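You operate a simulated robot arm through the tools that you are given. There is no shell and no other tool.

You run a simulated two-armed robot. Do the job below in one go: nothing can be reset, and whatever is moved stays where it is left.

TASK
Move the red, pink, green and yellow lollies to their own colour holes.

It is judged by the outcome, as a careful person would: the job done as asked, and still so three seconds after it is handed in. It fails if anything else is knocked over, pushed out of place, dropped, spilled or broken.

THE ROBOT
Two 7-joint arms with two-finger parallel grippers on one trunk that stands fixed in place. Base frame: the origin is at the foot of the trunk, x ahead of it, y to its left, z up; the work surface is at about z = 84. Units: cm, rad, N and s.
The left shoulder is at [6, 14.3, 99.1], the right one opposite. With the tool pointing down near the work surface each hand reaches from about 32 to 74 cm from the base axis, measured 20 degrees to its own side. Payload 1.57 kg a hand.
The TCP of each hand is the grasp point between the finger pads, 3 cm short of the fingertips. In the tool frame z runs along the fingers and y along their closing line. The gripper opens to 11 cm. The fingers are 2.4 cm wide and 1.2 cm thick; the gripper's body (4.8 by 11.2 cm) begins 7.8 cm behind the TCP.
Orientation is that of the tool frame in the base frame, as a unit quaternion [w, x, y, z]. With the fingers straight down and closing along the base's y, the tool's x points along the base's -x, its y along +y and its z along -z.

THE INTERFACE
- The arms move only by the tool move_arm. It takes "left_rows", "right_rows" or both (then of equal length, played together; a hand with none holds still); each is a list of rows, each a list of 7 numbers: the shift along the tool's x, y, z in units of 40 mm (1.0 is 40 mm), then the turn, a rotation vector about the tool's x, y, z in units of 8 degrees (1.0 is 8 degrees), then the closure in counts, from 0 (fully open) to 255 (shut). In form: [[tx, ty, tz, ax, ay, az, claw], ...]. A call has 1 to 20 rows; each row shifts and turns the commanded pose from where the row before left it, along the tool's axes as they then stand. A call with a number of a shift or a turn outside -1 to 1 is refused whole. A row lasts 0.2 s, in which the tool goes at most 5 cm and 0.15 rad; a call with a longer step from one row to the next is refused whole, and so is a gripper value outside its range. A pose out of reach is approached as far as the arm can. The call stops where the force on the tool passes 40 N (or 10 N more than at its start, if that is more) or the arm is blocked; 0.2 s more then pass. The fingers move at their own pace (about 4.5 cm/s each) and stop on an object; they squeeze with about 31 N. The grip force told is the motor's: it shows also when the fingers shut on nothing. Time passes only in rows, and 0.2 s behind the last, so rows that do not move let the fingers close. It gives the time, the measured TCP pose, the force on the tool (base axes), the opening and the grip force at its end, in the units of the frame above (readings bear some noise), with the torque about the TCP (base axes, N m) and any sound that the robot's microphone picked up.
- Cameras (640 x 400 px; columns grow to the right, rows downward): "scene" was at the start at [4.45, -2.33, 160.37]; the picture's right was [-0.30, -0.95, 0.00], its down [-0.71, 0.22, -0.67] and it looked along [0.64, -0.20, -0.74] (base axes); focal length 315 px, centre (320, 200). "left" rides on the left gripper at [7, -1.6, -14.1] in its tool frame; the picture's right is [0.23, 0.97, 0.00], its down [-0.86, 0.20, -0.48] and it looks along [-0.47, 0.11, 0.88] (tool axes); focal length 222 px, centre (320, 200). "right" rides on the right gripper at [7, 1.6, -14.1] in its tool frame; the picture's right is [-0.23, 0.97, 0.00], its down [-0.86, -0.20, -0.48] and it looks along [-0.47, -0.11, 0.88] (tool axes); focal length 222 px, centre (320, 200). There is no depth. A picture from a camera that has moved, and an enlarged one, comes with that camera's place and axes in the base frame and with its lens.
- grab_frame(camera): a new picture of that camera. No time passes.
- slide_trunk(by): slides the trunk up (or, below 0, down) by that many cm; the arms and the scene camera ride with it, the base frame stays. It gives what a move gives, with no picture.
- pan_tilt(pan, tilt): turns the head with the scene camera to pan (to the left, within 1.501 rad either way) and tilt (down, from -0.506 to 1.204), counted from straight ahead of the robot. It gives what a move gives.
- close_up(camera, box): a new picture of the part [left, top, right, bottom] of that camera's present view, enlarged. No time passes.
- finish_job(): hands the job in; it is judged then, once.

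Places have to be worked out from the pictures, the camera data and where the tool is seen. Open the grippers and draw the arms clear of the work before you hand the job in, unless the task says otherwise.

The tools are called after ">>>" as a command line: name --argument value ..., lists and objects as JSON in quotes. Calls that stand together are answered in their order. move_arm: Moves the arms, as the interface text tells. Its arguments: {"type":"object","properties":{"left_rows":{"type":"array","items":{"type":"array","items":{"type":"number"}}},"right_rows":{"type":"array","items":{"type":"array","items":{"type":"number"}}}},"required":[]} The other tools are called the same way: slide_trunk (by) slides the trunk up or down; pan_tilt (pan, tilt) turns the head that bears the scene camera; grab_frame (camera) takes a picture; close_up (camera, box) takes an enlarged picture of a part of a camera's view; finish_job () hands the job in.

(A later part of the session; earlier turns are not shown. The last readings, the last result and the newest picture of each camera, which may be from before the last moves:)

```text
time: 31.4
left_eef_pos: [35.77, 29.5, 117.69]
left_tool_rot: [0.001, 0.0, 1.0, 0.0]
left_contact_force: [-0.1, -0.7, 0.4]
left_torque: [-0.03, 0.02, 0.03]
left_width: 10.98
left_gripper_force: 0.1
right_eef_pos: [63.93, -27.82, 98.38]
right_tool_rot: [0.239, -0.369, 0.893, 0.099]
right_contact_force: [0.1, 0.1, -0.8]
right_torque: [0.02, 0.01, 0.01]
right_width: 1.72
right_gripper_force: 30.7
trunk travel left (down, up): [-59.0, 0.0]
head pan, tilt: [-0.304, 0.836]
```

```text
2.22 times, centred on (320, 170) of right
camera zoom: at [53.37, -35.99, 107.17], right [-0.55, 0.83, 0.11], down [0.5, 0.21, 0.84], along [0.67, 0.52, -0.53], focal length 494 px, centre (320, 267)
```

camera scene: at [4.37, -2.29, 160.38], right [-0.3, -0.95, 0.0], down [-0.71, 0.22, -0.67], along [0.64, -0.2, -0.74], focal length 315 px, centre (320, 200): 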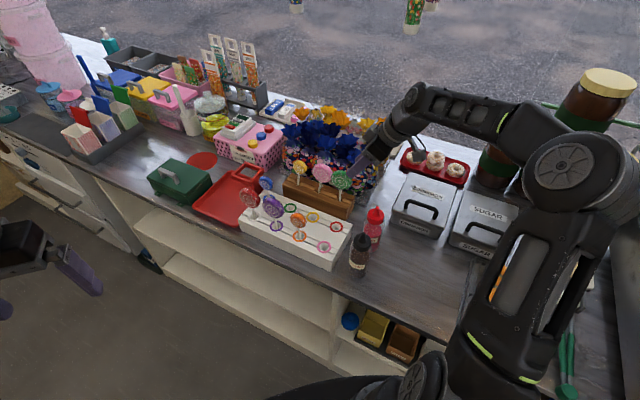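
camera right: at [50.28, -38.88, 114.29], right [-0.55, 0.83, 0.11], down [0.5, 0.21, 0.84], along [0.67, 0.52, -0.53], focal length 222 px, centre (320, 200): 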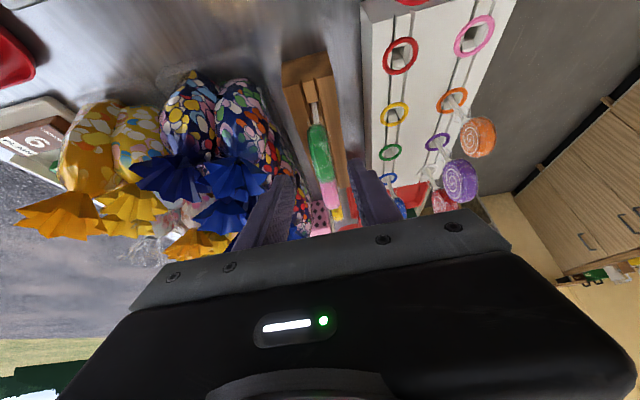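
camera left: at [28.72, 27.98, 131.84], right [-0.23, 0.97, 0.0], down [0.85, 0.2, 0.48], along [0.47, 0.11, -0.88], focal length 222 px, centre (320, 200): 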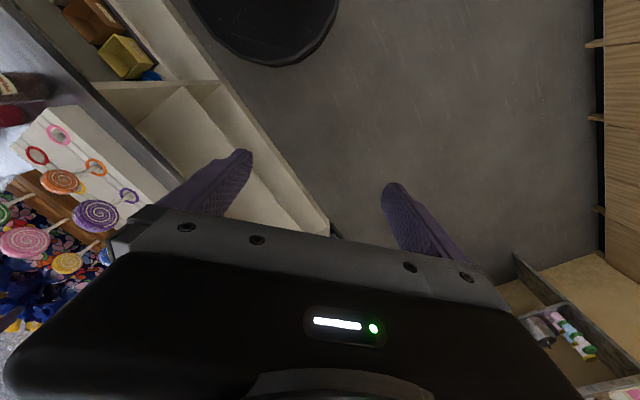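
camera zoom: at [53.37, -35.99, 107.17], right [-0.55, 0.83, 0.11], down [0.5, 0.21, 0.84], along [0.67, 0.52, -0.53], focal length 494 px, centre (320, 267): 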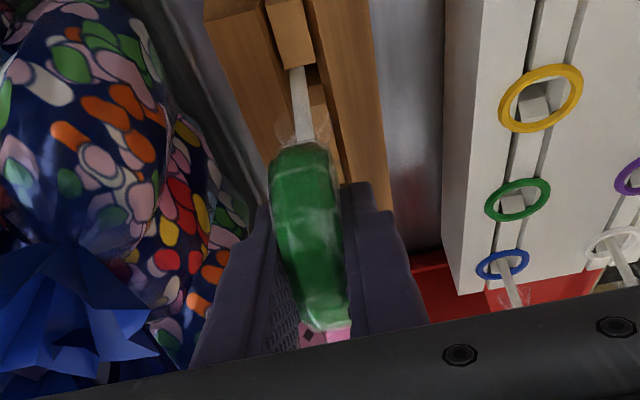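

Green is held at 1.7 cm width with 31 N. I lift straight up in base z by about 3 cm first and check.

>>> move_arm --right_rows '[[-0.125, 0, -0.2165, 0, 0, 0, 255], [-0.125, 0, -0.2165, 0, 0, 0, 255], [-0.125, 0, -0.2165, 0, 0, 0, 255]]'

>>> close_up --camera "scene" --box '[280, 100, 440, 220]'

>>> close_up --camera "right" --box '[220, 80, 420, 260]'

```text
time: 32.2
left_eef_pos: [35.73, 29.63, 117.68]
left_tool_rot: [0.0, -0.001, 1.0, 0.0]
left_contact_force: [-0.7, 0.0, 0.6]
left_torque: [-0.01, -0.02, 0.0]
left_width: 11.01
left_gripper_force: 0.1
right_eef_pos: [63.79, -27.87, 101.38]
right_tool_rot: [0.24, -0.369, 0.893, 0.098]
right_contact_force: [0.1, -0.2, 0.2]
right_torque: [0.01, -0.03, -0.01]
right_width: 1.73
right_gripper_force: 30.7
trunk travel left (down, up): [-59.0, 0.0]
head pan, tilt: [-0.304, 0.836]
```

```text
3.33 times, centred on (360, 160) of scene
camera zoom: at [4.43, -2.32, 160.37], right [-0.3, -0.95, 0.0], down [-0.71, 0.22, -0.67], along [0.64, -0.2, -0.74], focal length 1050 px, centre (187, 333)
```

zoom: 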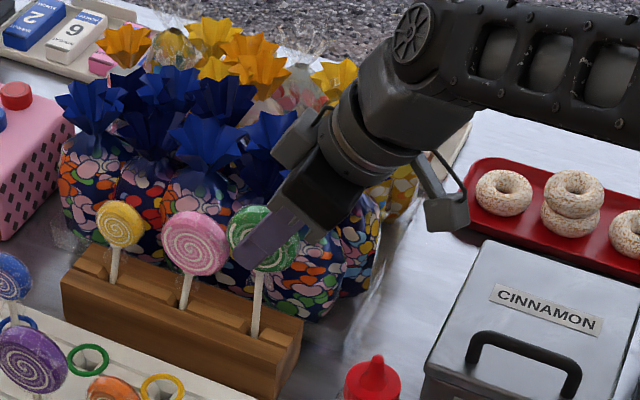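

```text
2.22 times, centred on (320, 170) of right
camera zoom: at [53.27, -36.03, 110.19], right [-0.55, 0.83, 0.11], down [0.5, 0.21, 0.84], along [0.67, 0.52, -0.53], focal length 494 px, centre (320, 267)
```

zoom: 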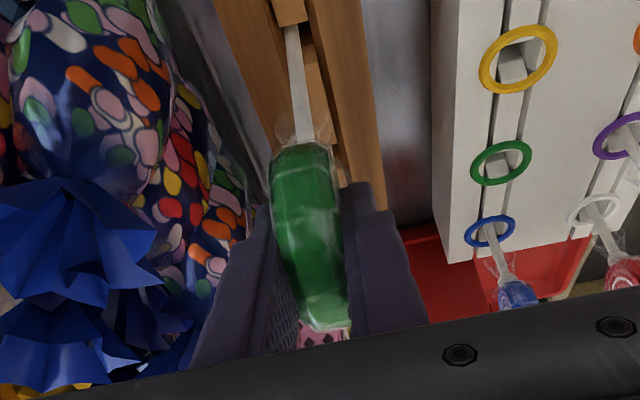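

It slides up freely. I lift another 4.5 cm and look for the stick's lower end.

>>> move_arm --right_rows '[[-0.1875, 0, -0.3248, 0, 0, 0, 255], [-0.1875, 0, -0.3248, 0, 0, 0, 255], [-0.1875, 0, -0.3248, 0, 0, 0, 255], [0, 0, 0, 0, 0, 0, 255]]'

>>> close_up --camera "scene" --box '[280, 110, 392, 180]'

>>> close_up --camera "right" --box '[220, 60, 420, 240]'

```text
time: 33.2
left_eef_pos: [35.81, 29.5, 117.57]
left_tool_rot: [0.001, 0.0, 1.0, 0.0]
left_contact_force: [0.1, 0.7, -0.2]
left_torque: [0.04, 0.01, -0.04]
left_width: 11.02
left_gripper_force: 0.0
right_eef_pos: [63.86, -27.79, 105.98]
right_tool_rot: [0.239, -0.37, 0.892, 0.1]
right_contact_force: [0.0, -0.3, -0.9]
right_torque: [-0.01, -0.01, -0.02]
right_width: 1.72
right_gripper_force: 30.4
trunk travel left (down, up): [-59.0, 0.0]
head pan, tilt: [-0.304, 0.836]
```

```text
5.71 times, centred on (336, 145) of scene
camera zoom: at [4.48, -2.35, 160.37], right [-0.3, -0.95, 0.0], down [-0.71, 0.22, -0.67], along [0.64, -0.2, -0.74], focal length 1800 px, centre (229, 514)
```

zoom: 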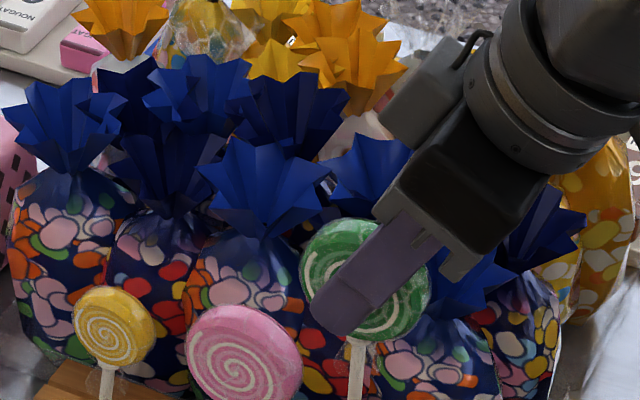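

```text
2.22 times, centred on (320, 150) of right
camera zoom: at [53.37, -36.08, 114.66], right [-0.55, 0.83, 0.11], down [0.5, 0.21, 0.84], along [0.67, 0.52, -0.53], focal length 494 px, centre (320, 311)
```

zoom: 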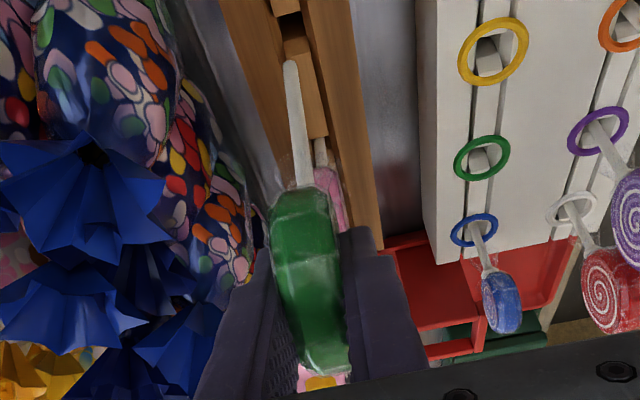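

The stick's end is clear of the rack. I take a scene close-up of the hanging stick to pin down where its tip is relative to the hand.

>>> close_up --camera "scene" --box '[310, 140, 374, 200]'

```text
6.67 times, centred on (342, 170) of scene
camera zoom: at [4.48, -2.35, 160.37], right [-0.3, -0.95, 0.0], down [-0.71, 0.22, -0.67], along [0.64, -0.2, -0.74], focal length 2100 px, centre (173, 400)
```

zoom: 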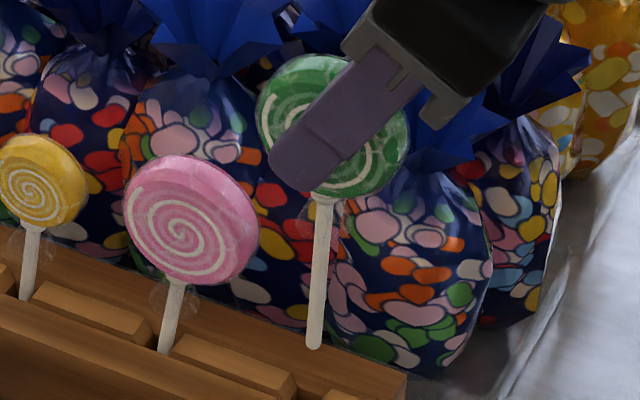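

The tip is at about (64.1, -27.6, 92.6), directly under the grip. I carry it toward the board row first (−v), then along the row to above the green ring.

>>> move_arm --right_rows '[[0, 0.639, 0, 0, 0, 0, 255], [0, 0.639, 0, 0, 0, 0, 255], [0, 0.639, 0, 0, 0, 0, 255], [0, 0.639, 0, 0, 0, 0, 255], [-0.627, 0, 0.362, 0, 0, 0, 255], [-0.627, 0, 0.362, 0, 0, 0, 255], [-0.627, 0, 0.362, 0, 0, 0, 255], [-0.627, 0, 0.362, 0, 0, 0, 255], [0, 0, 0, 0, 0, 0, 255]]'

>>> grab_frame --camera "scene"

>>> close_up --camera "scene" --box '[250, 140, 330, 220]'

>>> close_up --camera "right" --box '[220, 60, 420, 240]'

```text
time: 35.2
left_eef_pos: [35.79, 29.65, 117.68]
left_tool_rot: [0.002, 0.0, 1.0, 0.001]
left_contact_force: [-0.4, 0.0, -0.3]
left_torque: [0.0, 0.01, 0.03]
left_width: 11.0
left_gripper_force: 0.0
right_eef_pos: [64.62, -12.48, 105.92]
right_tool_rot: [0.238, -0.37, 0.892, 0.099]
right_contact_force: [0.1, 0.1, 0.5]
right_torque: [-0.02, 0.03, 0.01]
right_width: 1.72
right_gripper_force: 31.7
trunk travel left (down, up): [-59.0, 0.0]
head pan, tilt: [-0.304, 0.836]
```

```text
taken
camera scene: at [4.41, -2.36, 160.37], right [-0.3, -0.95, 0.0], down [-0.71, 0.22, -0.67], along [0.64, -0.2, -0.74], focal length 315 px, centre (320, 200)
```

scene: 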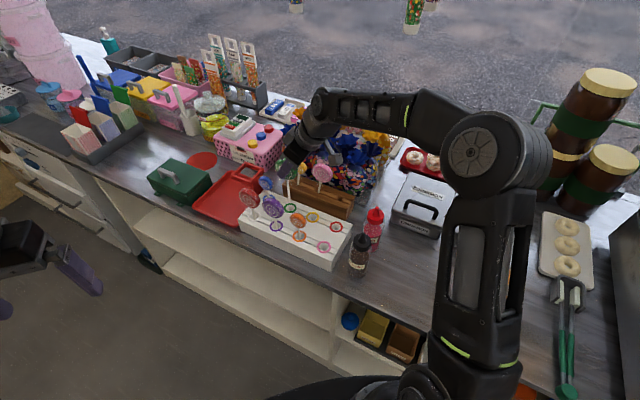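

```text
5.00 times, centred on (290, 180) of scene
camera zoom: at [4.41, -2.36, 160.37], right [-0.3, -0.95, 0.0], down [-0.71, 0.22, -0.67], along [0.64, -0.2, -0.74], focal length 1575 px, centre (470, 300)
```

zoom: 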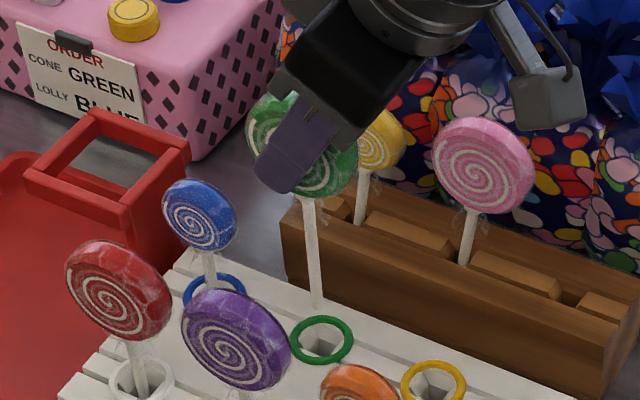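

```text
2.22 times, centred on (320, 150) of right
camera zoom: at [54.16, -20.63, 114.67], right [-0.55, 0.83, 0.11], down [0.5, 0.21, 0.84], along [0.67, 0.52, -0.53], focal length 494 px, centre (320, 311)
```

zoom: 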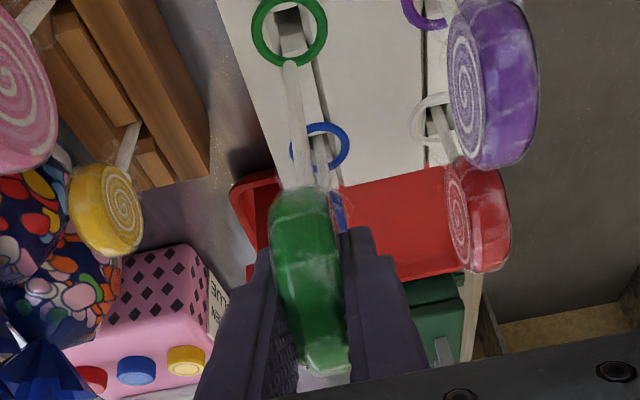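

Tip and green hole line up within about 1 mm in the scene view and 2–3 mm in the hand view. I lower 5 cm and check.

>>> move_arm --right_rows '[[0.125, 0, 0.2165, 0, 0, 0, 255], [0.125, 0, 0.2165, 0, 0, 0, 255], [0.125, 0, 0.2165, 0, 0, 0, 255], [0.125, 0, 0.2165, 0, 0, 0, 255], [0.125, 0, 0.2165, 0, 0, 0, 255]]'

>>> close_up --camera "scene" --box '[250, 150, 330, 230]'

>>> close_up --camera "right" --box '[220, 60, 420, 240]'

```text
time: 36.4
left_eef_pos: [35.8, 29.53, 117.61]
left_tool_rot: [0.0, 0.0, 1.0, 0.001]
left_contact_force: [-0.3, -0.3, -0.1]
left_torque: [-0.02, 0.02, 0.04]
left_width: 11.0
left_gripper_force: 0.1
right_eef_pos: [64.83, -12.35, 100.89]
right_tool_rot: [0.238, -0.37, 0.893, 0.099]
right_contact_force: [-0.5, 0.6, 0.5]
right_torque: [0.04, 0.0, -0.02]
right_width: 1.7
right_gripper_force: 31.3
trunk travel left (down, up): [-59.0, 0.0]
head pan, tilt: [-0.304, 0.836]
```

```text
5.00 times, centred on (290, 190) of scene
camera zoom: at [4.47, -2.33, 160.37], right [-0.3, -0.95, 0.0], down [-0.71, 0.22, -0.67], along [0.64, -0.2, -0.74], focal length 1575 px, centre (470, 250)
```

zoom: 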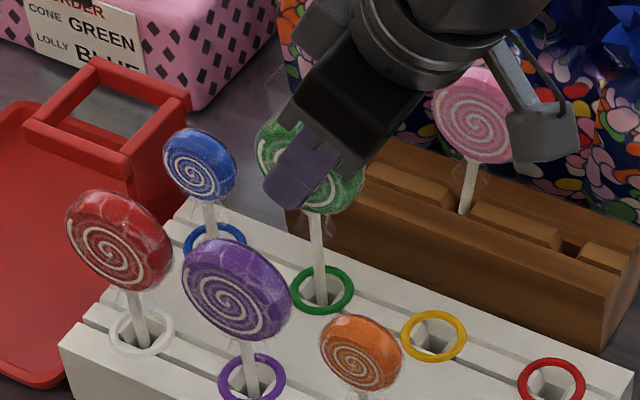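

```text
2.22 times, centred on (320, 150) of right
camera zoom: at [54.26, -20.58, 109.59], right [-0.55, 0.83, 0.11], down [0.5, 0.21, 0.84], along [0.67, 0.52, -0.53], focal length 494 px, centre (320, 311)
```

zoom: 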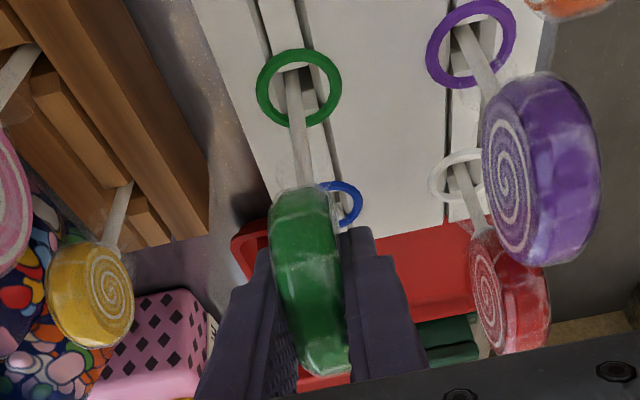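

The stick is inside the green ring. I lower the last 2.6 cm slowly.

>>> move_arm --right_rows '[[0.0625, 0, 0.1083, 0, 0, 0, 255], [0.0625, 0, 0.1083, 0, 0, 0, 255], [0.0625, 0, 0.1083, 0, 0, 0, 255], [0.0625, 0, 0.1083, 0, 0, 0, 255], [0.0625, 0, 0.1083, 0, 0, 0, 255]]'

>>> close_up --camera "scene" --box '[250, 150, 330, 230]'

```text
time: 37.6
left_eef_pos: [35.8, 29.62, 117.63]
left_tool_rot: [0.001, 0.0, 1.0, 0.0]
left_contact_force: [-0.5, 0.3, 0.2]
left_torque: [-0.03, 0.0, -0.01]
left_width: 11.02
left_gripper_force: 0.1
right_eef_pos: [64.63, -12.32, 98.41]
right_tool_rot: [0.239, -0.37, 0.892, 0.099]
right_contact_force: [-0.4, 0.5, -0.6]
right_torque: [0.0, -0.03, -0.02]
right_width: 1.71
right_gripper_force: 31.0
trunk travel left (down, up): [-59.0, 0.0]
head pan, tilt: [-0.304, 0.836]
```

```text
5.00 times, centred on (290, 190) of scene
camera zoom: at [4.44, -2.33, 160.38], right [-0.3, -0.95, 0.0], down [-0.71, 0.22, -0.67], along [0.64, -0.2, -0.74], focal length 1575 px, centre (470, 250)
```

zoom: 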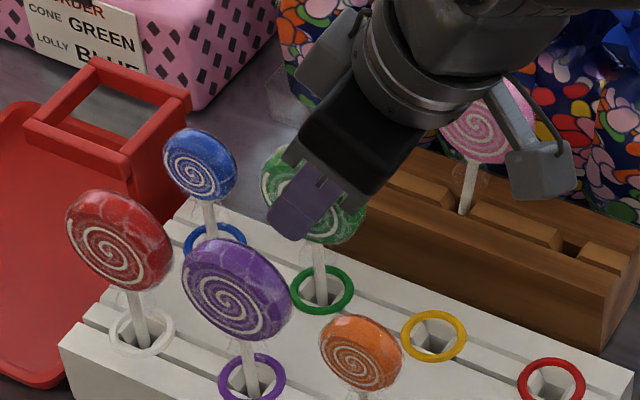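

No bottom contact yet; by comparison with its neighbours it should sit about 3 mm lower. I ease down 0.4 cm more.

>>> move_arm --right_rows '[[0.025, 0, 0.0433, 0, 0, 0, 255], [0.025, 0, 0.0433, 0, 0, 0, 255], [0, 0, 0, 0, 0, 0, 255]]'

```text
time: 38.4
left_eef_pos: [35.73, 29.64, 117.68]
left_tool_rot: [0.002, 0.0, 1.0, 0.001]
left_contact_force: [-1.0, 0.4, 0.7]
left_torque: [-0.01, -0.02, 0.0]
left_width: 11.01
left_gripper_force: 0.0
right_eef_pos: [64.67, -12.36, 98.18]
right_tool_rot: [0.242, -0.37, 0.892, 0.098]
right_contact_force: [-0.6, 0.1, 19.5]
right_torque: [-0.01, -0.04, -0.04]
right_width: 1.78
right_gripper_force: 30.8
trunk travel left (down, up): [-59.0, 0.0]
head pan, tilt: [-0.304, 0.836]
```

It has bottomed (19.5 N upward). I relieve by 1 mm, open to about 4.6 cm, and look before withdrawing.

>>> move_arm --right_rows '[[-0.0125, 0, -0.0217, 0, 0, 0, 255], [0, 0, 0, 0, 0, 0, 220], [0, 0, 0, 0, 0, 0, 180], [0, 0, 0, 0, 0, 0, 148], [0, 0, 0, 0, 0, 0, 148]]'

>>> close_up --camera "scene" --box '[250, 150, 330, 230]'

>>> close_up --camera "right" --box '[220, 60, 420, 240]'

```text
time: 39.6
left_eef_pos: [35.77, 29.63, 117.7]
left_tool_rot: [0.002, 0.0, 1.0, 0.0]
left_contact_force: [0.6, 0.4, 0.8]
left_torque: [-0.02, -0.02, 0.02]
left_width: 11.01
left_gripper_force: 0.1
right_eef_pos: [64.73, -12.46, 98.01]
right_tool_rot: [0.238, -0.37, 0.893, 0.099]
right_contact_force: [-0.1, 0.8, 0.1]
right_torque: [0.02, 0.01, 0.0]
right_width: 4.59
right_gripper_force: 0.0
trunk travel left (down, up): [-59.0, 0.0]
head pan, tilt: [-0.304, 0.836]
```

```text
5.00 times, centred on (290, 190) of scene
camera zoom: at [4.43, -2.32, 160.37], right [-0.3, -0.95, 0.0], down [-0.71, 0.22, -0.67], along [0.64, -0.2, -0.74], focal length 1575 px, centre (470, 250)
```

zoom: 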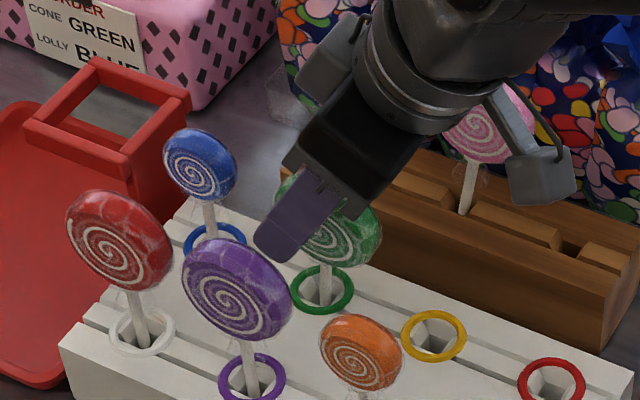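

```text
2.22 times, centred on (320, 150) of right
camera zoom: at [54.21, -20.57, 106.8], right [-0.55, 0.83, 0.11], down [0.5, 0.21, 0.84], along [0.67, 0.52, -0.53], focal length 494 px, centre (320, 311)
```

zoom: 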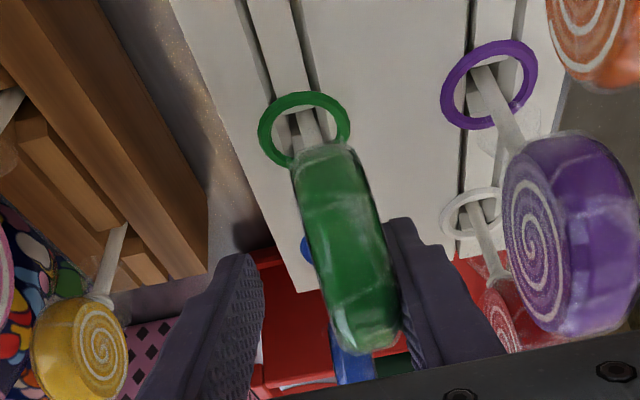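

Green is released but seems to lean toward the front finger. I open a little wider and look again to see whether it rests on the finger or stands by itself.

>>> move_arm --right_rows '[[0, 0, 0, 0, 0, 0, 116], [0, 0, 0, 0, 0, 0, 116], [0, 0, 0, 0, 0, 0, 116]]'

>>> close_up --camera "scene" --box '[250, 150, 330, 230]'

>>> close_up --camera "right" --box '[220, 60, 420, 240]'

```text
time: 40.4
left_eef_pos: [35.82, 29.67, 117.76]
left_tool_rot: [0.001, -0.001, 1.0, 0.001]
left_contact_force: [-0.1, 0.4, -0.4]
left_torque: [0.0, 0.02, 0.02]
left_width: 10.99
left_gripper_force: 0.0
right_eef_pos: [64.7, -12.22, 98.09]
right_tool_rot: [0.239, -0.37, 0.892, 0.099]
right_contact_force: [-0.6, 0.9, 0.1]
right_torque: [0.03, -0.01, 0.01]
right_width: 5.98
right_gripper_force: 0.1
trunk travel left (down, up): [-59.0, 0.0]
head pan, tilt: [-0.304, 0.836]
```

```text
5.00 times, centred on (290, 190) of scene
camera zoom: at [4.45, -2.33, 160.37], right [-0.3, -0.95, 0.0], down [-0.71, 0.22, -0.67], along [0.64, -0.2, -0.74], focal length 1575 px, centre (470, 250)
```

zoom: 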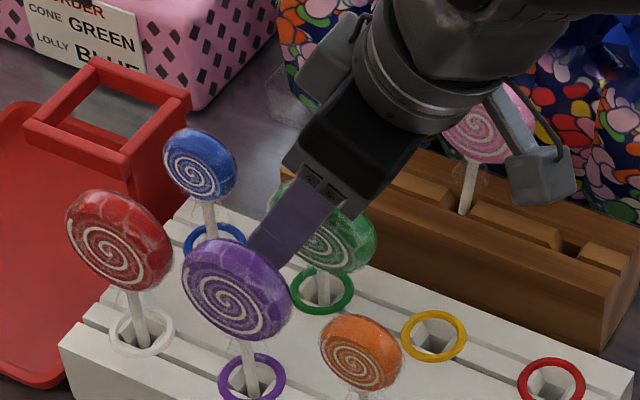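

```text
2.22 times, centred on (320, 150) of right
camera zoom: at [54.24, -20.57, 106.82], right [-0.55, 0.83, 0.11], down [0.5, 0.21, 0.84], along [0.67, 0.52, -0.53], focal length 494 px, centre (320, 311)
```

zoom: 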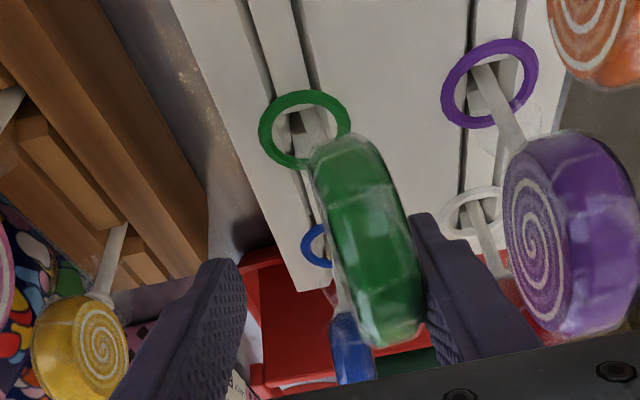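

The lolly follows the front finger, so the stick is loose in its hole. Before deciding how to leave it, I look closely at an empty hole's shape and at how the original lollies sit.

>>> close_up --camera "scene" --box '[300, 205, 350, 240]'

>>> close_up --camera "scene" --box '[260, 190, 310, 235]'

>>> close_up --camera "right" --box '[270, 60, 390, 150]'

```text
11.43 times, centred on (325, 222) of scene
camera zoom: at [4.45, -2.33, 160.37], right [-0.3, -0.95, 0.0], down [-0.71, 0.22, -0.67], along [0.64, -0.2, -0.74], focal length 3600 px, centre (263, -57)
```

zoom: 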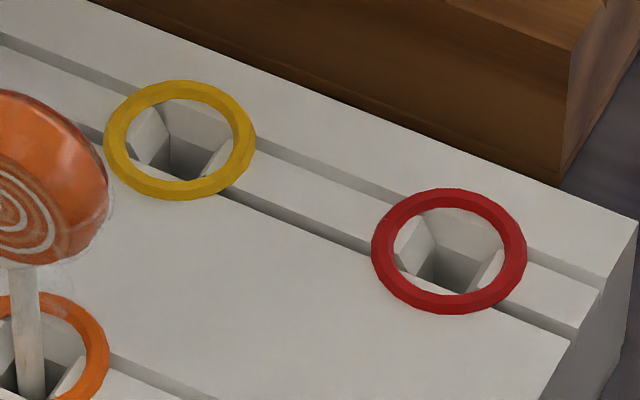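

```text
8.89 times, centred on (285, 212) of scene
camera zoom: at [4.45, -2.33, 160.37], right [-0.3, -0.95, 0.0], down [-0.71, 0.22, -0.67], along [0.64, -0.2, -0.74], focal length 2800 px, centre (631, 89)
```

zoom: 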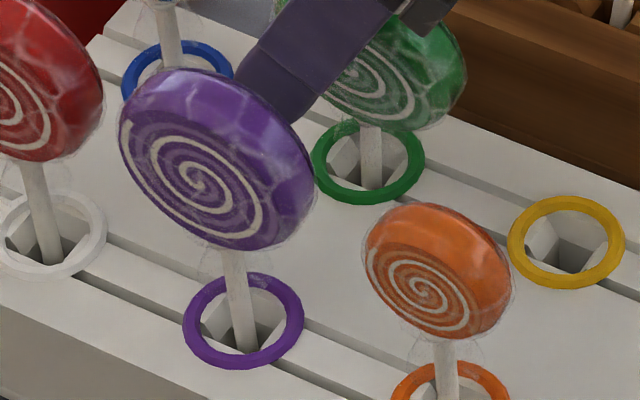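

```text
4.44 times, centred on (330, 105) of right
camera zoom: at [54.24, -20.57, 106.82], right [-0.55, 0.83, 0.11], down [0.5, 0.21, 0.84], along [0.67, 0.52, -0.53], focal length 987 px, centre (276, 622)
```

zoom: 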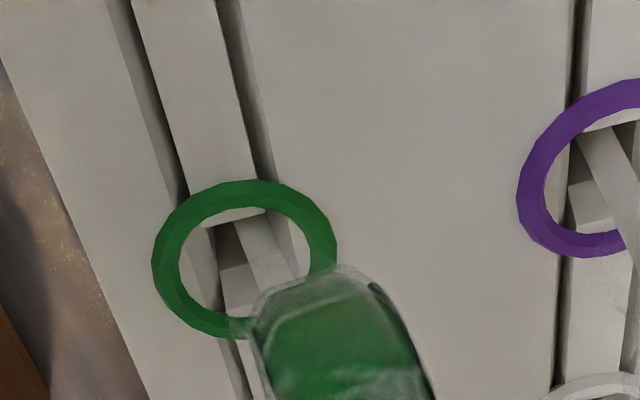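

The holes are wider than the sticks, and the original lollies simply stand upright in them. I regrip green to set it upright again, then will release in tiny steps.

>>> move_arm --right_rows '[[0, 0, 0, 0, 0, 0, 148], [0, 0, 0, 0, 0, 0, 180], [0, 0, 0, 0, 0, 0, 210], [0, 0, 0, 0, 0, 0, 255], [0, 0, 0, 0, 0, 0, 255]]'

>>> close_up --camera "right" --box '[250, 60, 390, 220]'

>>> close_up --camera "scene" --box '[250, 150, 330, 230]'

```text
time: 41.6
left_eef_pos: [35.8, 29.58, 117.7]
left_tool_rot: [0.001, -0.001, 1.0, -0.001]
left_contact_force: [0.6, 0.7, 0.0]
left_torque: [-0.01, 0.01, 0.01]
left_width: 10.96
left_gripper_force: 0.1
right_eef_pos: [64.72, -12.31, 97.85]
right_tool_rot: [0.238, -0.37, 0.892, 0.099]
right_contact_force: [0.1, 0.7, 0.5]
right_torque: [0.01, -0.04, 0.0]
right_width: 1.76
right_gripper_force: 29.2
trunk travel left (down, up): [-59.0, 0.0]
head pan, tilt: [-0.304, 0.836]
```

```text
2.50 times, centred on (320, 140) of right
camera zoom: at [54.24, -20.57, 106.81], right [-0.55, 0.83, 0.11], down [0.5, 0.21, 0.84], along [0.67, 0.52, -0.53], focal length 555 px, centre (320, 350)
```

zoom: 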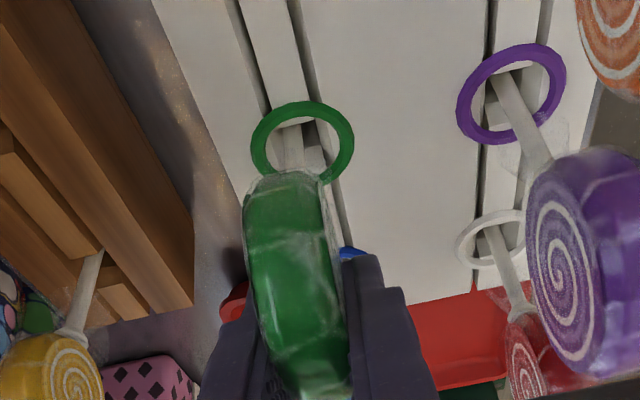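

```text
5.00 times, centred on (290, 190) of scene
camera zoom: at [4.45, -2.33, 160.37], right [-0.3, -0.95, 0.0], down [-0.71, 0.22, -0.67], along [0.64, -0.2, -0.74], focal length 1575 px, centre (470, 250)
```

zoom: 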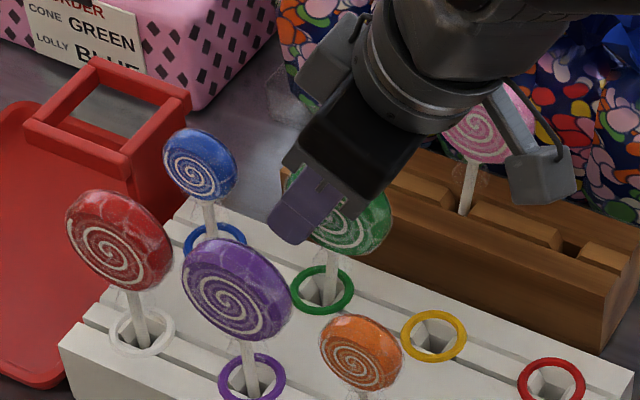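

Regripped, green leans about 1.5 cm toward the right along the row within the grip. I zoom in to measure that lean so I can rotate it upright.

>>> close_up --camera "scene" --box '[275, 170, 323, 214]'

>>> close_up --camera "right" --box '[280, 90, 360, 160]'

```text
9.09 times, centred on (299, 192) of scene
camera zoom: at [4.45, -2.33, 160.37], right [-0.3, -0.95, 0.0], down [-0.71, 0.22, -0.67], along [0.64, -0.2, -0.74], focal length 2864 px, centre (511, 273)
```

zoom: 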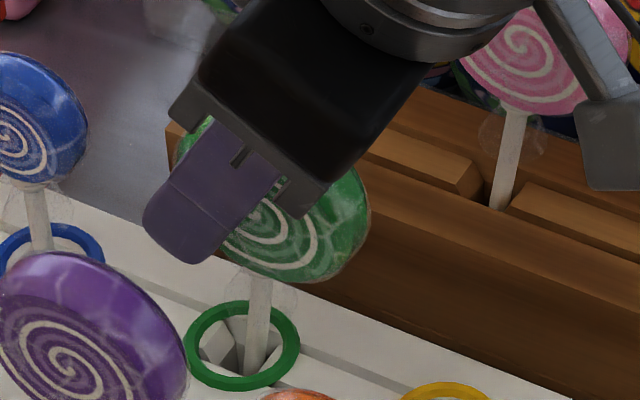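

```text
5.71 times, centred on (320, 125) of right
camera zoom: at [54.24, -20.57, 106.81], right [-0.55, 0.83, 0.11], down [0.5, 0.21, 0.84], along [0.67, 0.52, -0.53], focal length 1269 px, centre (320, 629)
```

zoom: 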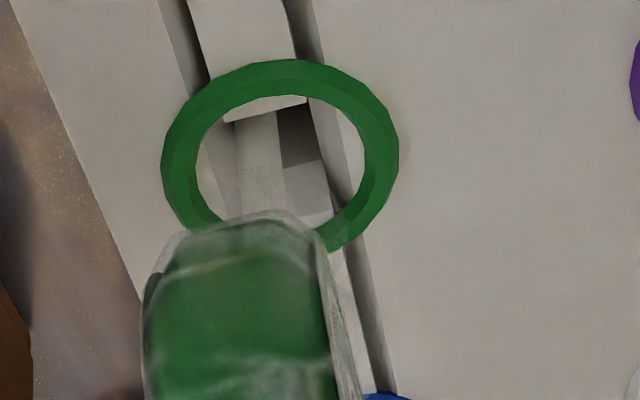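

The lean is about 7.3° along the row, none across. I rotate the hand by that much about the stick's tip (turning with a matching shift) to bring it upright.

>>> move_arm --right_rows '[[-0.186, 0, 0.088, 0, 0.456, 0, 255], [-0.1915, 0, 0.076, 0, 0.456, 0, 255], [0, 0, 0, 0, 0, 0, 255]]'

>>> close_up --camera "scene" --box '[275, 170, 323, 214]'

>>> close_up --camera "right" --box '[270, 80, 370, 160]'

```text
time: 42.4
left_eef_pos: [35.8, 29.53, 117.63]
left_tool_rot: [0.0, 0.0, 1.0, 0.0]
left_contact_force: [0.1, 0.3, -0.5]
left_torque: [-0.01, -0.03, 0.01]
left_width: 11.0
left_gripper_force: 0.1
right_eef_pos: [66.01, -11.2, 98.18]
right_tool_rot: [0.181, -0.376, 0.906, 0.075]
right_contact_force: [0.5, -0.7, -0.9]
right_torque: [0.04, 0.0, 0.0]
right_width: 1.72
right_gripper_force: 30.5
trunk travel left (down, up): [-59.0, 0.0]
head pan, tilt: [-0.304, 0.836]
```

```text
9.09 times, centred on (299, 192) of scene
camera zoom: at [4.44, -2.35, 160.37], right [-0.3, -0.95, 0.0], down [-0.71, 0.22, -0.67], along [0.64, -0.2, -0.74], focal length 2864 px, centre (511, 273)
```

zoom: 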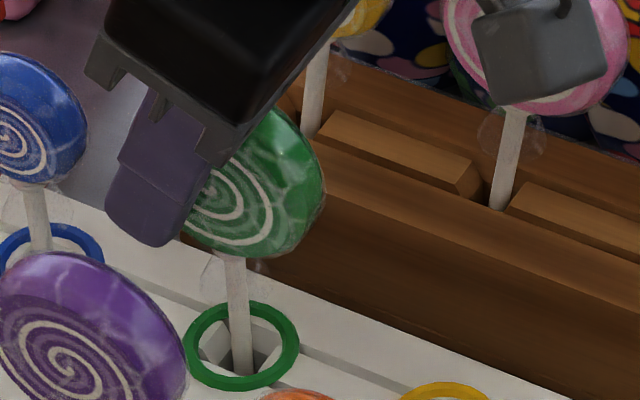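

```text
5.00 times, centred on (320, 120) of right
camera zoom: at [56.25, -18.59, 108.55], right [-0.54, 0.84, 0.09], down [0.57, 0.29, 0.77], along [0.62, 0.47, -0.63], focal length 1111 px, centre (320, 600)
```

zoom: 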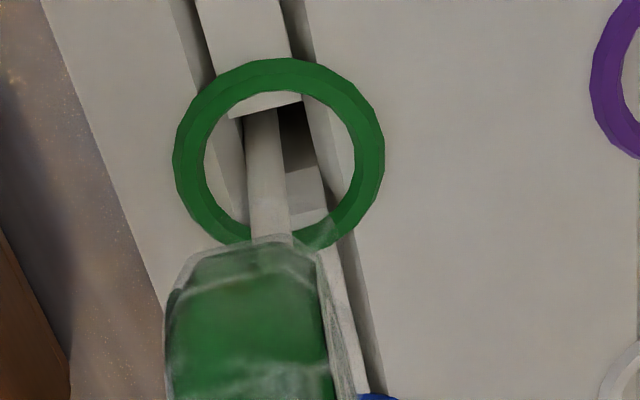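

It now stands upright in the grip with the stick nearly centred. I nudge it 2 mm toward the front and ease down in 1 mm steps until it lightly touches bottom.

>>> move_arm --right_rows '[[0, 0.04, 0, 0, 0, 0, 255], [0.0097, 0, 0.0231, 0, 0, 0, 255], [0.0097, 0, 0.0231, 0, 0, 0, 255], [0, 0, 0, 0, 0, 0, 255]]'

```text
time: 43.4
left_eef_pos: [35.81, 29.68, 117.67]
left_tool_rot: [0.001, 0.0, 1.0, 0.0]
left_contact_force: [0.1, 0.0, 0.0]
left_torque: [0.0, -0.03, 0.0]
left_width: 11.0
left_gripper_force: 0.1
right_eef_pos: [65.76, -11.11, 98.0]
right_tool_rot: [0.182, -0.375, 0.906, 0.075]
right_contact_force: [-0.2, -0.5, -1.0]
right_torque: [0.03, -0.04, 0.02]
right_width: 1.71
right_gripper_force: 31.1
trunk travel left (down, up): [-59.0, 0.0]
head pan, tilt: [-0.304, 0.836]
```

>>> move_arm --right_rows '[[0.0097, 0, 0.0231, 0, 0, 0, 255], [0, 0, 0, 0, 0, 0, 255]]'

```text
time: 44.0
left_eef_pos: [35.74, 29.58, 117.68]
left_tool_rot: [0.001, 0.001, 1.0, 0.0]
left_contact_force: [-0.1, -0.4, 1.0]
left_torque: [-0.01, -0.02, -0.02]
left_width: 10.99
left_gripper_force: 0.1
right_eef_pos: [65.76, -11.12, 97.92]
right_tool_rot: [0.181, -0.376, 0.906, 0.076]
right_contact_force: [0.1, 0.2, 3.0]
right_torque: [-0.05, 0.04, 0.01]
right_width: 1.71
right_gripper_force: 30.3
trunk travel left (down, up): [-59.0, 0.0]
head pan, tilt: [-0.304, 0.836]
```

It now touches bottom with about 3 N. I open by a hair (to ~1.9 cm), hold, and look.

>>> move_arm --right_rows '[[0, 0, 0, 0, 0, 0, 214], [0, 0, 0, 0, 0, 0, 212], [0, 0, 0, 0, 0, 0, 210], [0, 0, 0, 0, 0, 0, 210], [0, 0, 0, 0, 0, 0, 210]]'

>>> close_up --camera "scene" --box '[275, 170, 323, 214]'

>>> close_up --camera "right" --box '[250, 80, 390, 240]'

```text
time: 45.2
left_eef_pos: [35.79, 29.72, 117.76]
left_tool_rot: [0.001, 0.0, 1.0, 0.0]
left_contact_force: [0.2, -0.3, 0.0]
left_torque: [-0.03, 0.0, 0.0]
left_width: 10.99
left_gripper_force: 0.1
right_eef_pos: [65.74, -11.11, 97.93]
right_tool_rot: [0.182, -0.376, 0.906, 0.075]
right_contact_force: [0.8, 0.5, 0.3]
right_torque: [0.04, -0.03, 0.0]
right_width: 1.91
right_gripper_force: 0.1
trunk travel left (down, up): [-59.0, 0.0]
head pan, tilt: [-0.304, 0.836]
```

```text
9.09 times, centred on (299, 192) of scene
camera zoom: at [4.45, -2.33, 160.37], right [-0.3, -0.95, 0.0], down [-0.71, 0.22, -0.67], along [0.64, -0.2, -0.74], focal length 2864 px, centre (511, 273)
```

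zoom: 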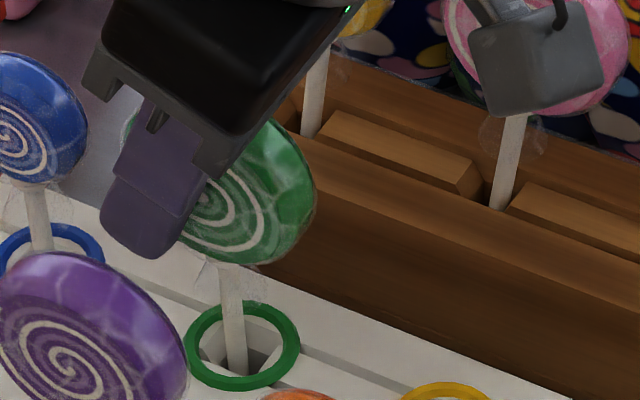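

```text
2.50 times, centred on (320, 160) of right
camera zoom: at [56.13, -18.44, 108.27], right [-0.54, 0.84, 0.09], down [0.57, 0.29, 0.77], along [0.62, 0.47, -0.63], focal length 555 px, centre (320, 300)
```

zoom: 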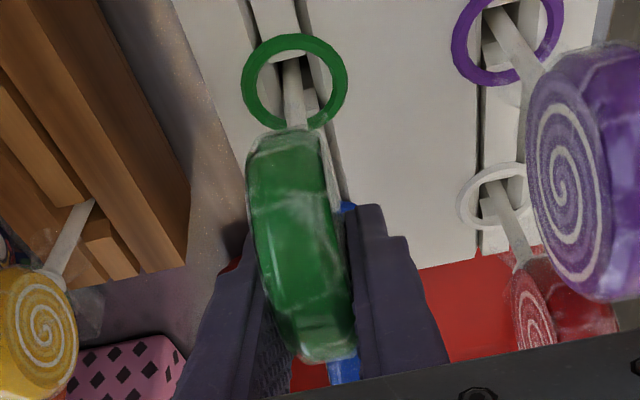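

It stands nearly upright between the barely open pads. I widen a bit further and watch whether it follows either finger.

>>> move_arm --right_rows '[[0, 0, 0, 0, 0, 0, 206], [0, 0, 0, 0, 0, 0, 202], [0, 0, 0, 0, 0, 0, 198], [0, 0, 0, 0, 0, 0, 198]]'

>>> close_up --camera "scene" --box '[275, 170, 323, 214]'

>>> close_up --camera "right" --box '[250, 80, 390, 240]'

```text
time: 46.2
left_eef_pos: [35.75, 29.55, 117.69]
left_tool_rot: [0.001, 0.0, 1.0, 0.0]
left_contact_force: [-0.2, -0.1, 0.4]
left_torque: [0.0, 0.01, -0.03]
left_width: 11.02
left_gripper_force: 0.1
right_eef_pos: [65.75, -11.1, 97.91]
right_tool_rot: [0.181, -0.375, 0.906, 0.075]
right_contact_force: [0.2, -0.1, -0.7]
right_torque: [0.0, 0.04, 0.01]
right_width: 2.46
right_gripper_force: 0.0
trunk travel left (down, up): [-59.0, 0.0]
head pan, tilt: [-0.304, 0.836]
```

```text
9.09 times, centred on (299, 192) of scene
camera zoom: at [4.45, -2.33, 160.37], right [-0.3, -0.95, 0.0], down [-0.71, 0.22, -0.67], along [0.64, -0.2, -0.74], focal length 2864 px, centre (511, 273)
```

zoom: 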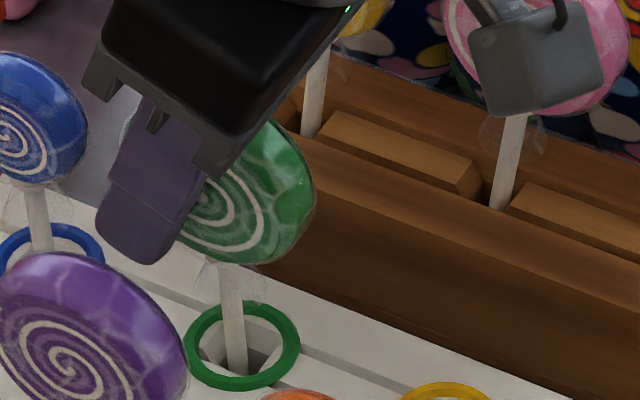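

```text
2.50 times, centred on (320, 160) of right
camera zoom: at [56.13, -18.44, 108.27], right [-0.54, 0.84, 0.09], down [0.57, 0.29, 0.77], along [0.62, 0.47, -0.63], focal length 555 px, centre (320, 300)
```

zoom: 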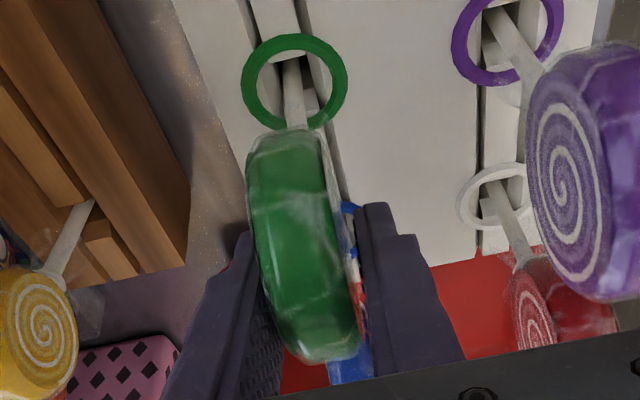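

It stays put by itself now. I open further to about 4.2 cm and check again.

>>> move_arm --right_rows '[[0, 0, 0, 0, 0, 0, 188], [0, 0, 0, 0, 0, 0, 175], [0, 0, 0, 0, 0, 0, 158], [0, 0, 0, 0, 0, 0, 158], [0, 0, 0, 0, 0, 0, 158]]'

>>> close_up --camera "scene" --box '[275, 170, 323, 214]'

>>> close_up --camera "right" --box '[250, 80, 390, 240]'

```text
time: 47.4
left_eef_pos: [35.84, 29.69, 117.63]
left_tool_rot: [0.001, 0.0, 1.0, 0.001]
left_contact_force: [-0.9, -0.4, 0.8]
left_torque: [0.03, -0.04, -0.01]
left_width: 10.98
left_gripper_force: 0.1
right_eef_pos: [65.75, -11.15, 97.91]
right_tool_rot: [0.181, -0.375, 0.906, 0.076]
right_contact_force: [0.8, -0.2, 0.2]
right_torque: [-0.01, -0.05, 0.02]
right_width: 4.16
right_gripper_force: 0.0
trunk travel left (down, up): [-59.0, 0.0]
head pan, tilt: [-0.304, 0.836]
```

```text
9.09 times, centred on (299, 192) of scene
camera zoom: at [4.45, -2.33, 160.37], right [-0.3, -0.95, 0.0], down [-0.71, 0.22, -0.67], along [0.64, -0.2, -0.74], focal length 2864 px, centre (511, 273)
```

zoom: 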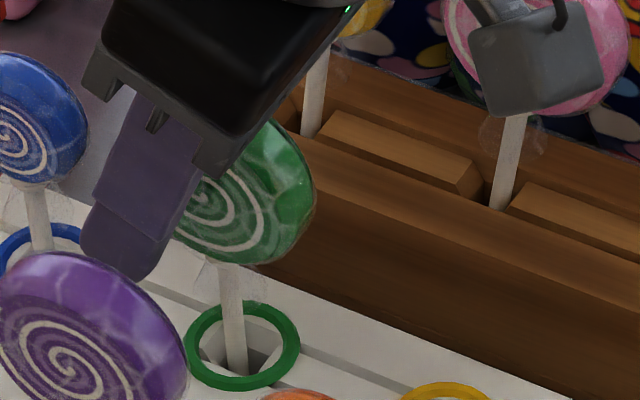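

```text
2.50 times, centred on (320, 160) of right
camera zoom: at [56.13, -18.44, 108.27], right [-0.54, 0.84, 0.09], down [0.57, 0.29, 0.77], along [0.62, 0.47, -0.63], focal length 555 px, centre (320, 300)
```

zoom: 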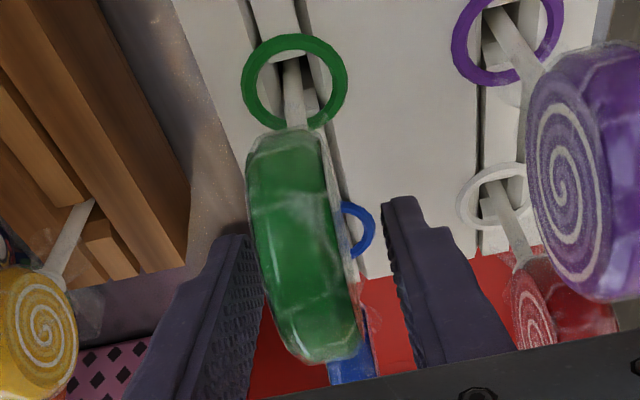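

Green stands upright on its own in its hole. I centre the hand around it by 5 mm, then lift straight up 8 cm clear of it.

>>> move_arm --right_rows '[[0, -0.125, 0, 0, 0, 0, 158], [-0.1, 0, -0.2306, 0, 0, 0, 158], [-0.193, 0, -0.461, 0, 0, 0, 158], [-0.193, 0, -0.461, 0, 0, 0, 158], [-0.193, 0, -0.461, 0, 0, 0, 158], [-0.1, 0, -0.2306, 0, 0, 0, 158]]'

>>> close_up --camera "scene" --box '[230, 130, 370, 250]'

```text
time: 48.8
left_eef_pos: [35.71, 29.56, 117.68]
left_tool_rot: [0.0, 0.0, 1.0, 0.0]
left_contact_force: [0.7, -0.6, -0.2]
left_torque: [-0.02, 0.01, 0.0]
left_width: 11.0
left_gripper_force: 0.0
right_eef_pos: [66.3, -11.46, 105.91]
right_tool_rot: [0.181, -0.375, 0.906, 0.076]
right_contact_force: [0.5, 0.3, -1.3]
right_torque: [-0.01, 0.02, -0.04]
right_width: 4.16
right_gripper_force: 0.1
trunk travel left (down, up): [-59.0, 0.0]
head pan, tilt: [-0.304, 0.836]
```

```text
3.33 times, centred on (300, 190) of scene
camera zoom: at [4.45, -2.32, 160.37], right [-0.3, -0.95, 0.0], down [-0.71, 0.22, -0.67], along [0.64, -0.2, -0.74], focal length 1050 px, centre (387, 233)
```

zoom: 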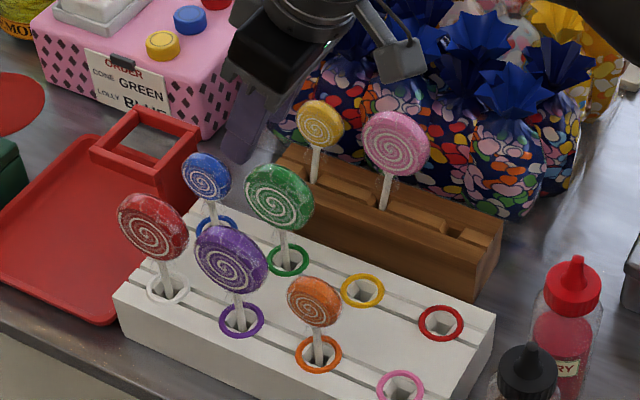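

Green stands upright in its ring and nothing else was disturbed. Now I restore the 30° tilt and move to the pre-grasp for pink, backing along the row first and then out over the rack.

>>> move_arm --right_rows '[[0, 0, 0, 0, -0.456, 0, 148], [0, 0, 0, 0, -0.456, 0, 148], [0.7125, 0, -0.411, 0, 0, 0, 148], [0.7125, 0, -0.411, 0, 0, 0, 148], [0.7125, 0, -0.411, 0, 0, 0, 148], [0, -0.805, 0, 0, 0, 0, 148], [0, -0.805, 0, 0, 0, 0, 148], [0, -0.805, 0, 0, 0, 0, 148], [0.0625, 0, 0.108, 0, 0, 0, 148], [0, 0, 0, 0, 0, 0, 148]]'

>>> grab_frame --camera "right"

>>> close_up --camera "right" --box '[220, 60, 420, 240]'

>>> close_up --camera "scene" --box '[280, 100, 440, 220]'

```text
time: 51.0
left_eef_pos: [35.69, 29.59, 117.66]
left_tool_rot: [0.0, 0.001, 1.0, 0.001]
left_contact_force: [-0.3, 0.3, -0.2]
left_torque: [-0.01, -0.01, -0.02]
left_width: 11.02
left_gripper_force: 0.0
right_eef_pos: [66.02, -25.22, 105.46]
right_tool_rot: [0.239, -0.369, 0.893, 0.099]
right_contact_force: [0.1, 0.7, 0.0]
right_torque: [0.01, 0.01, 0.01]
right_width: 4.61
right_gripper_force: 0.0
trunk travel left (down, up): [-59.0, 0.0]
head pan, tilt: [-0.304, 0.836]
```

```text
taken
camera right: at [55.55, -33.47, 114.13], right [-0.55, 0.83, 0.11], down [0.5, 0.21, 0.84], along [0.67, 0.52, -0.53], focal length 222 px, centre (320, 200)
```

right: 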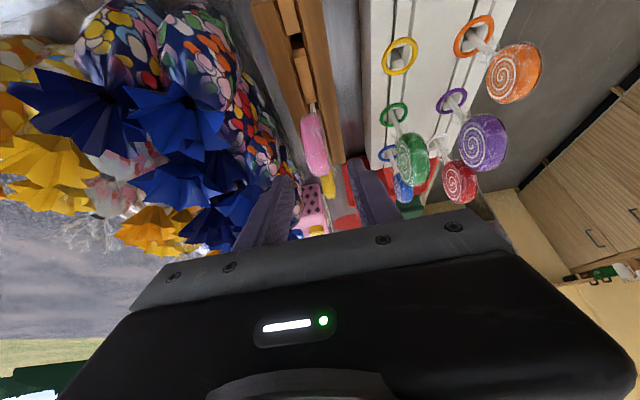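

```text
2.22 times, centred on (320, 150) of right
camera zoom: at [55.55, -33.47, 114.13], right [-0.55, 0.83, 0.11], down [0.5, 0.21, 0.84], along [0.67, 0.52, -0.53], focal length 494 px, centre (320, 311)
```

zoom: 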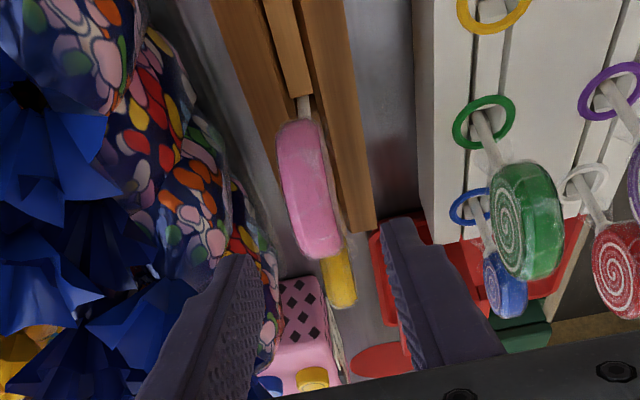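

```text
3.33 times, centred on (360, 160) of scene
camera zoom: at [4.49, -2.35, 160.37], right [-0.3, -0.95, 0.0], down [-0.71, 0.22, -0.67], along [0.64, -0.2, -0.74], focal length 1050 px, centre (187, 333)
```

zoom: 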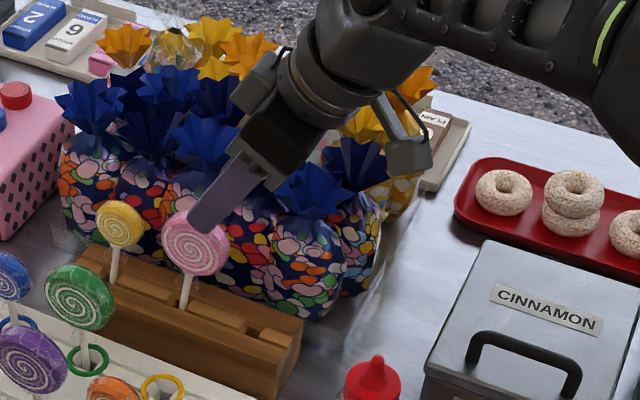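

The pink disc appears slightly off the predicted spot, so I re-measure it from both cameras before going in.

>>> close_up --camera "scene" --box '[285, 145, 355, 195]'

>>> close_up --camera "right" --box '[280, 90, 370, 190]'

```text
8.00 times, centred on (320, 170) of scene
camera zoom: at [4.49, -2.35, 160.37], right [-0.3, -0.95, 0.0], down [-0.71, 0.22, -0.67], along [0.64, -0.2, -0.74], focal length 2520 px, centre (320, 440)
```

zoom: 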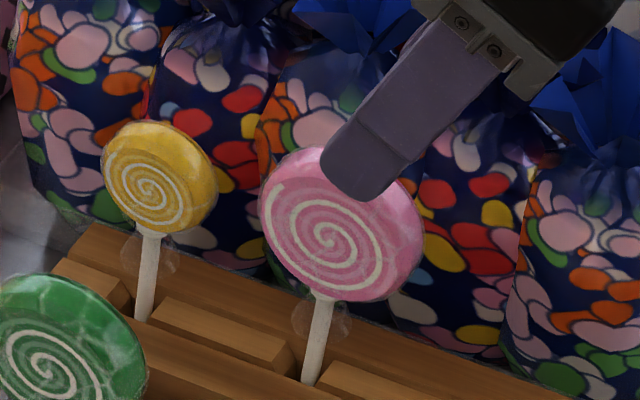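

```text
4.00 times, centred on (325, 140) of right
camera zoom: at [55.55, -33.47, 114.13], right [-0.55, 0.83, 0.11], down [0.5, 0.21, 0.84], along [0.67, 0.52, -0.53], focal length 888 px, centre (300, 440)
```

zoom: 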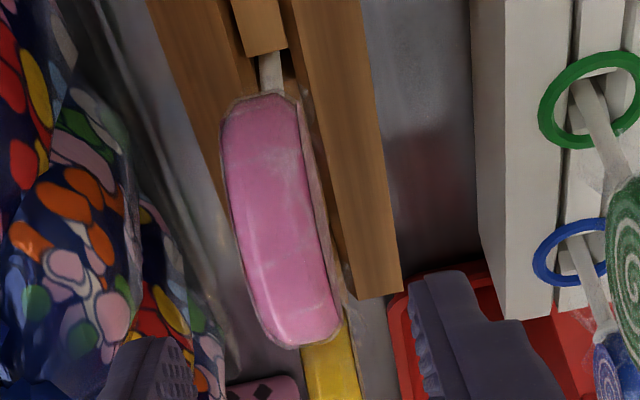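

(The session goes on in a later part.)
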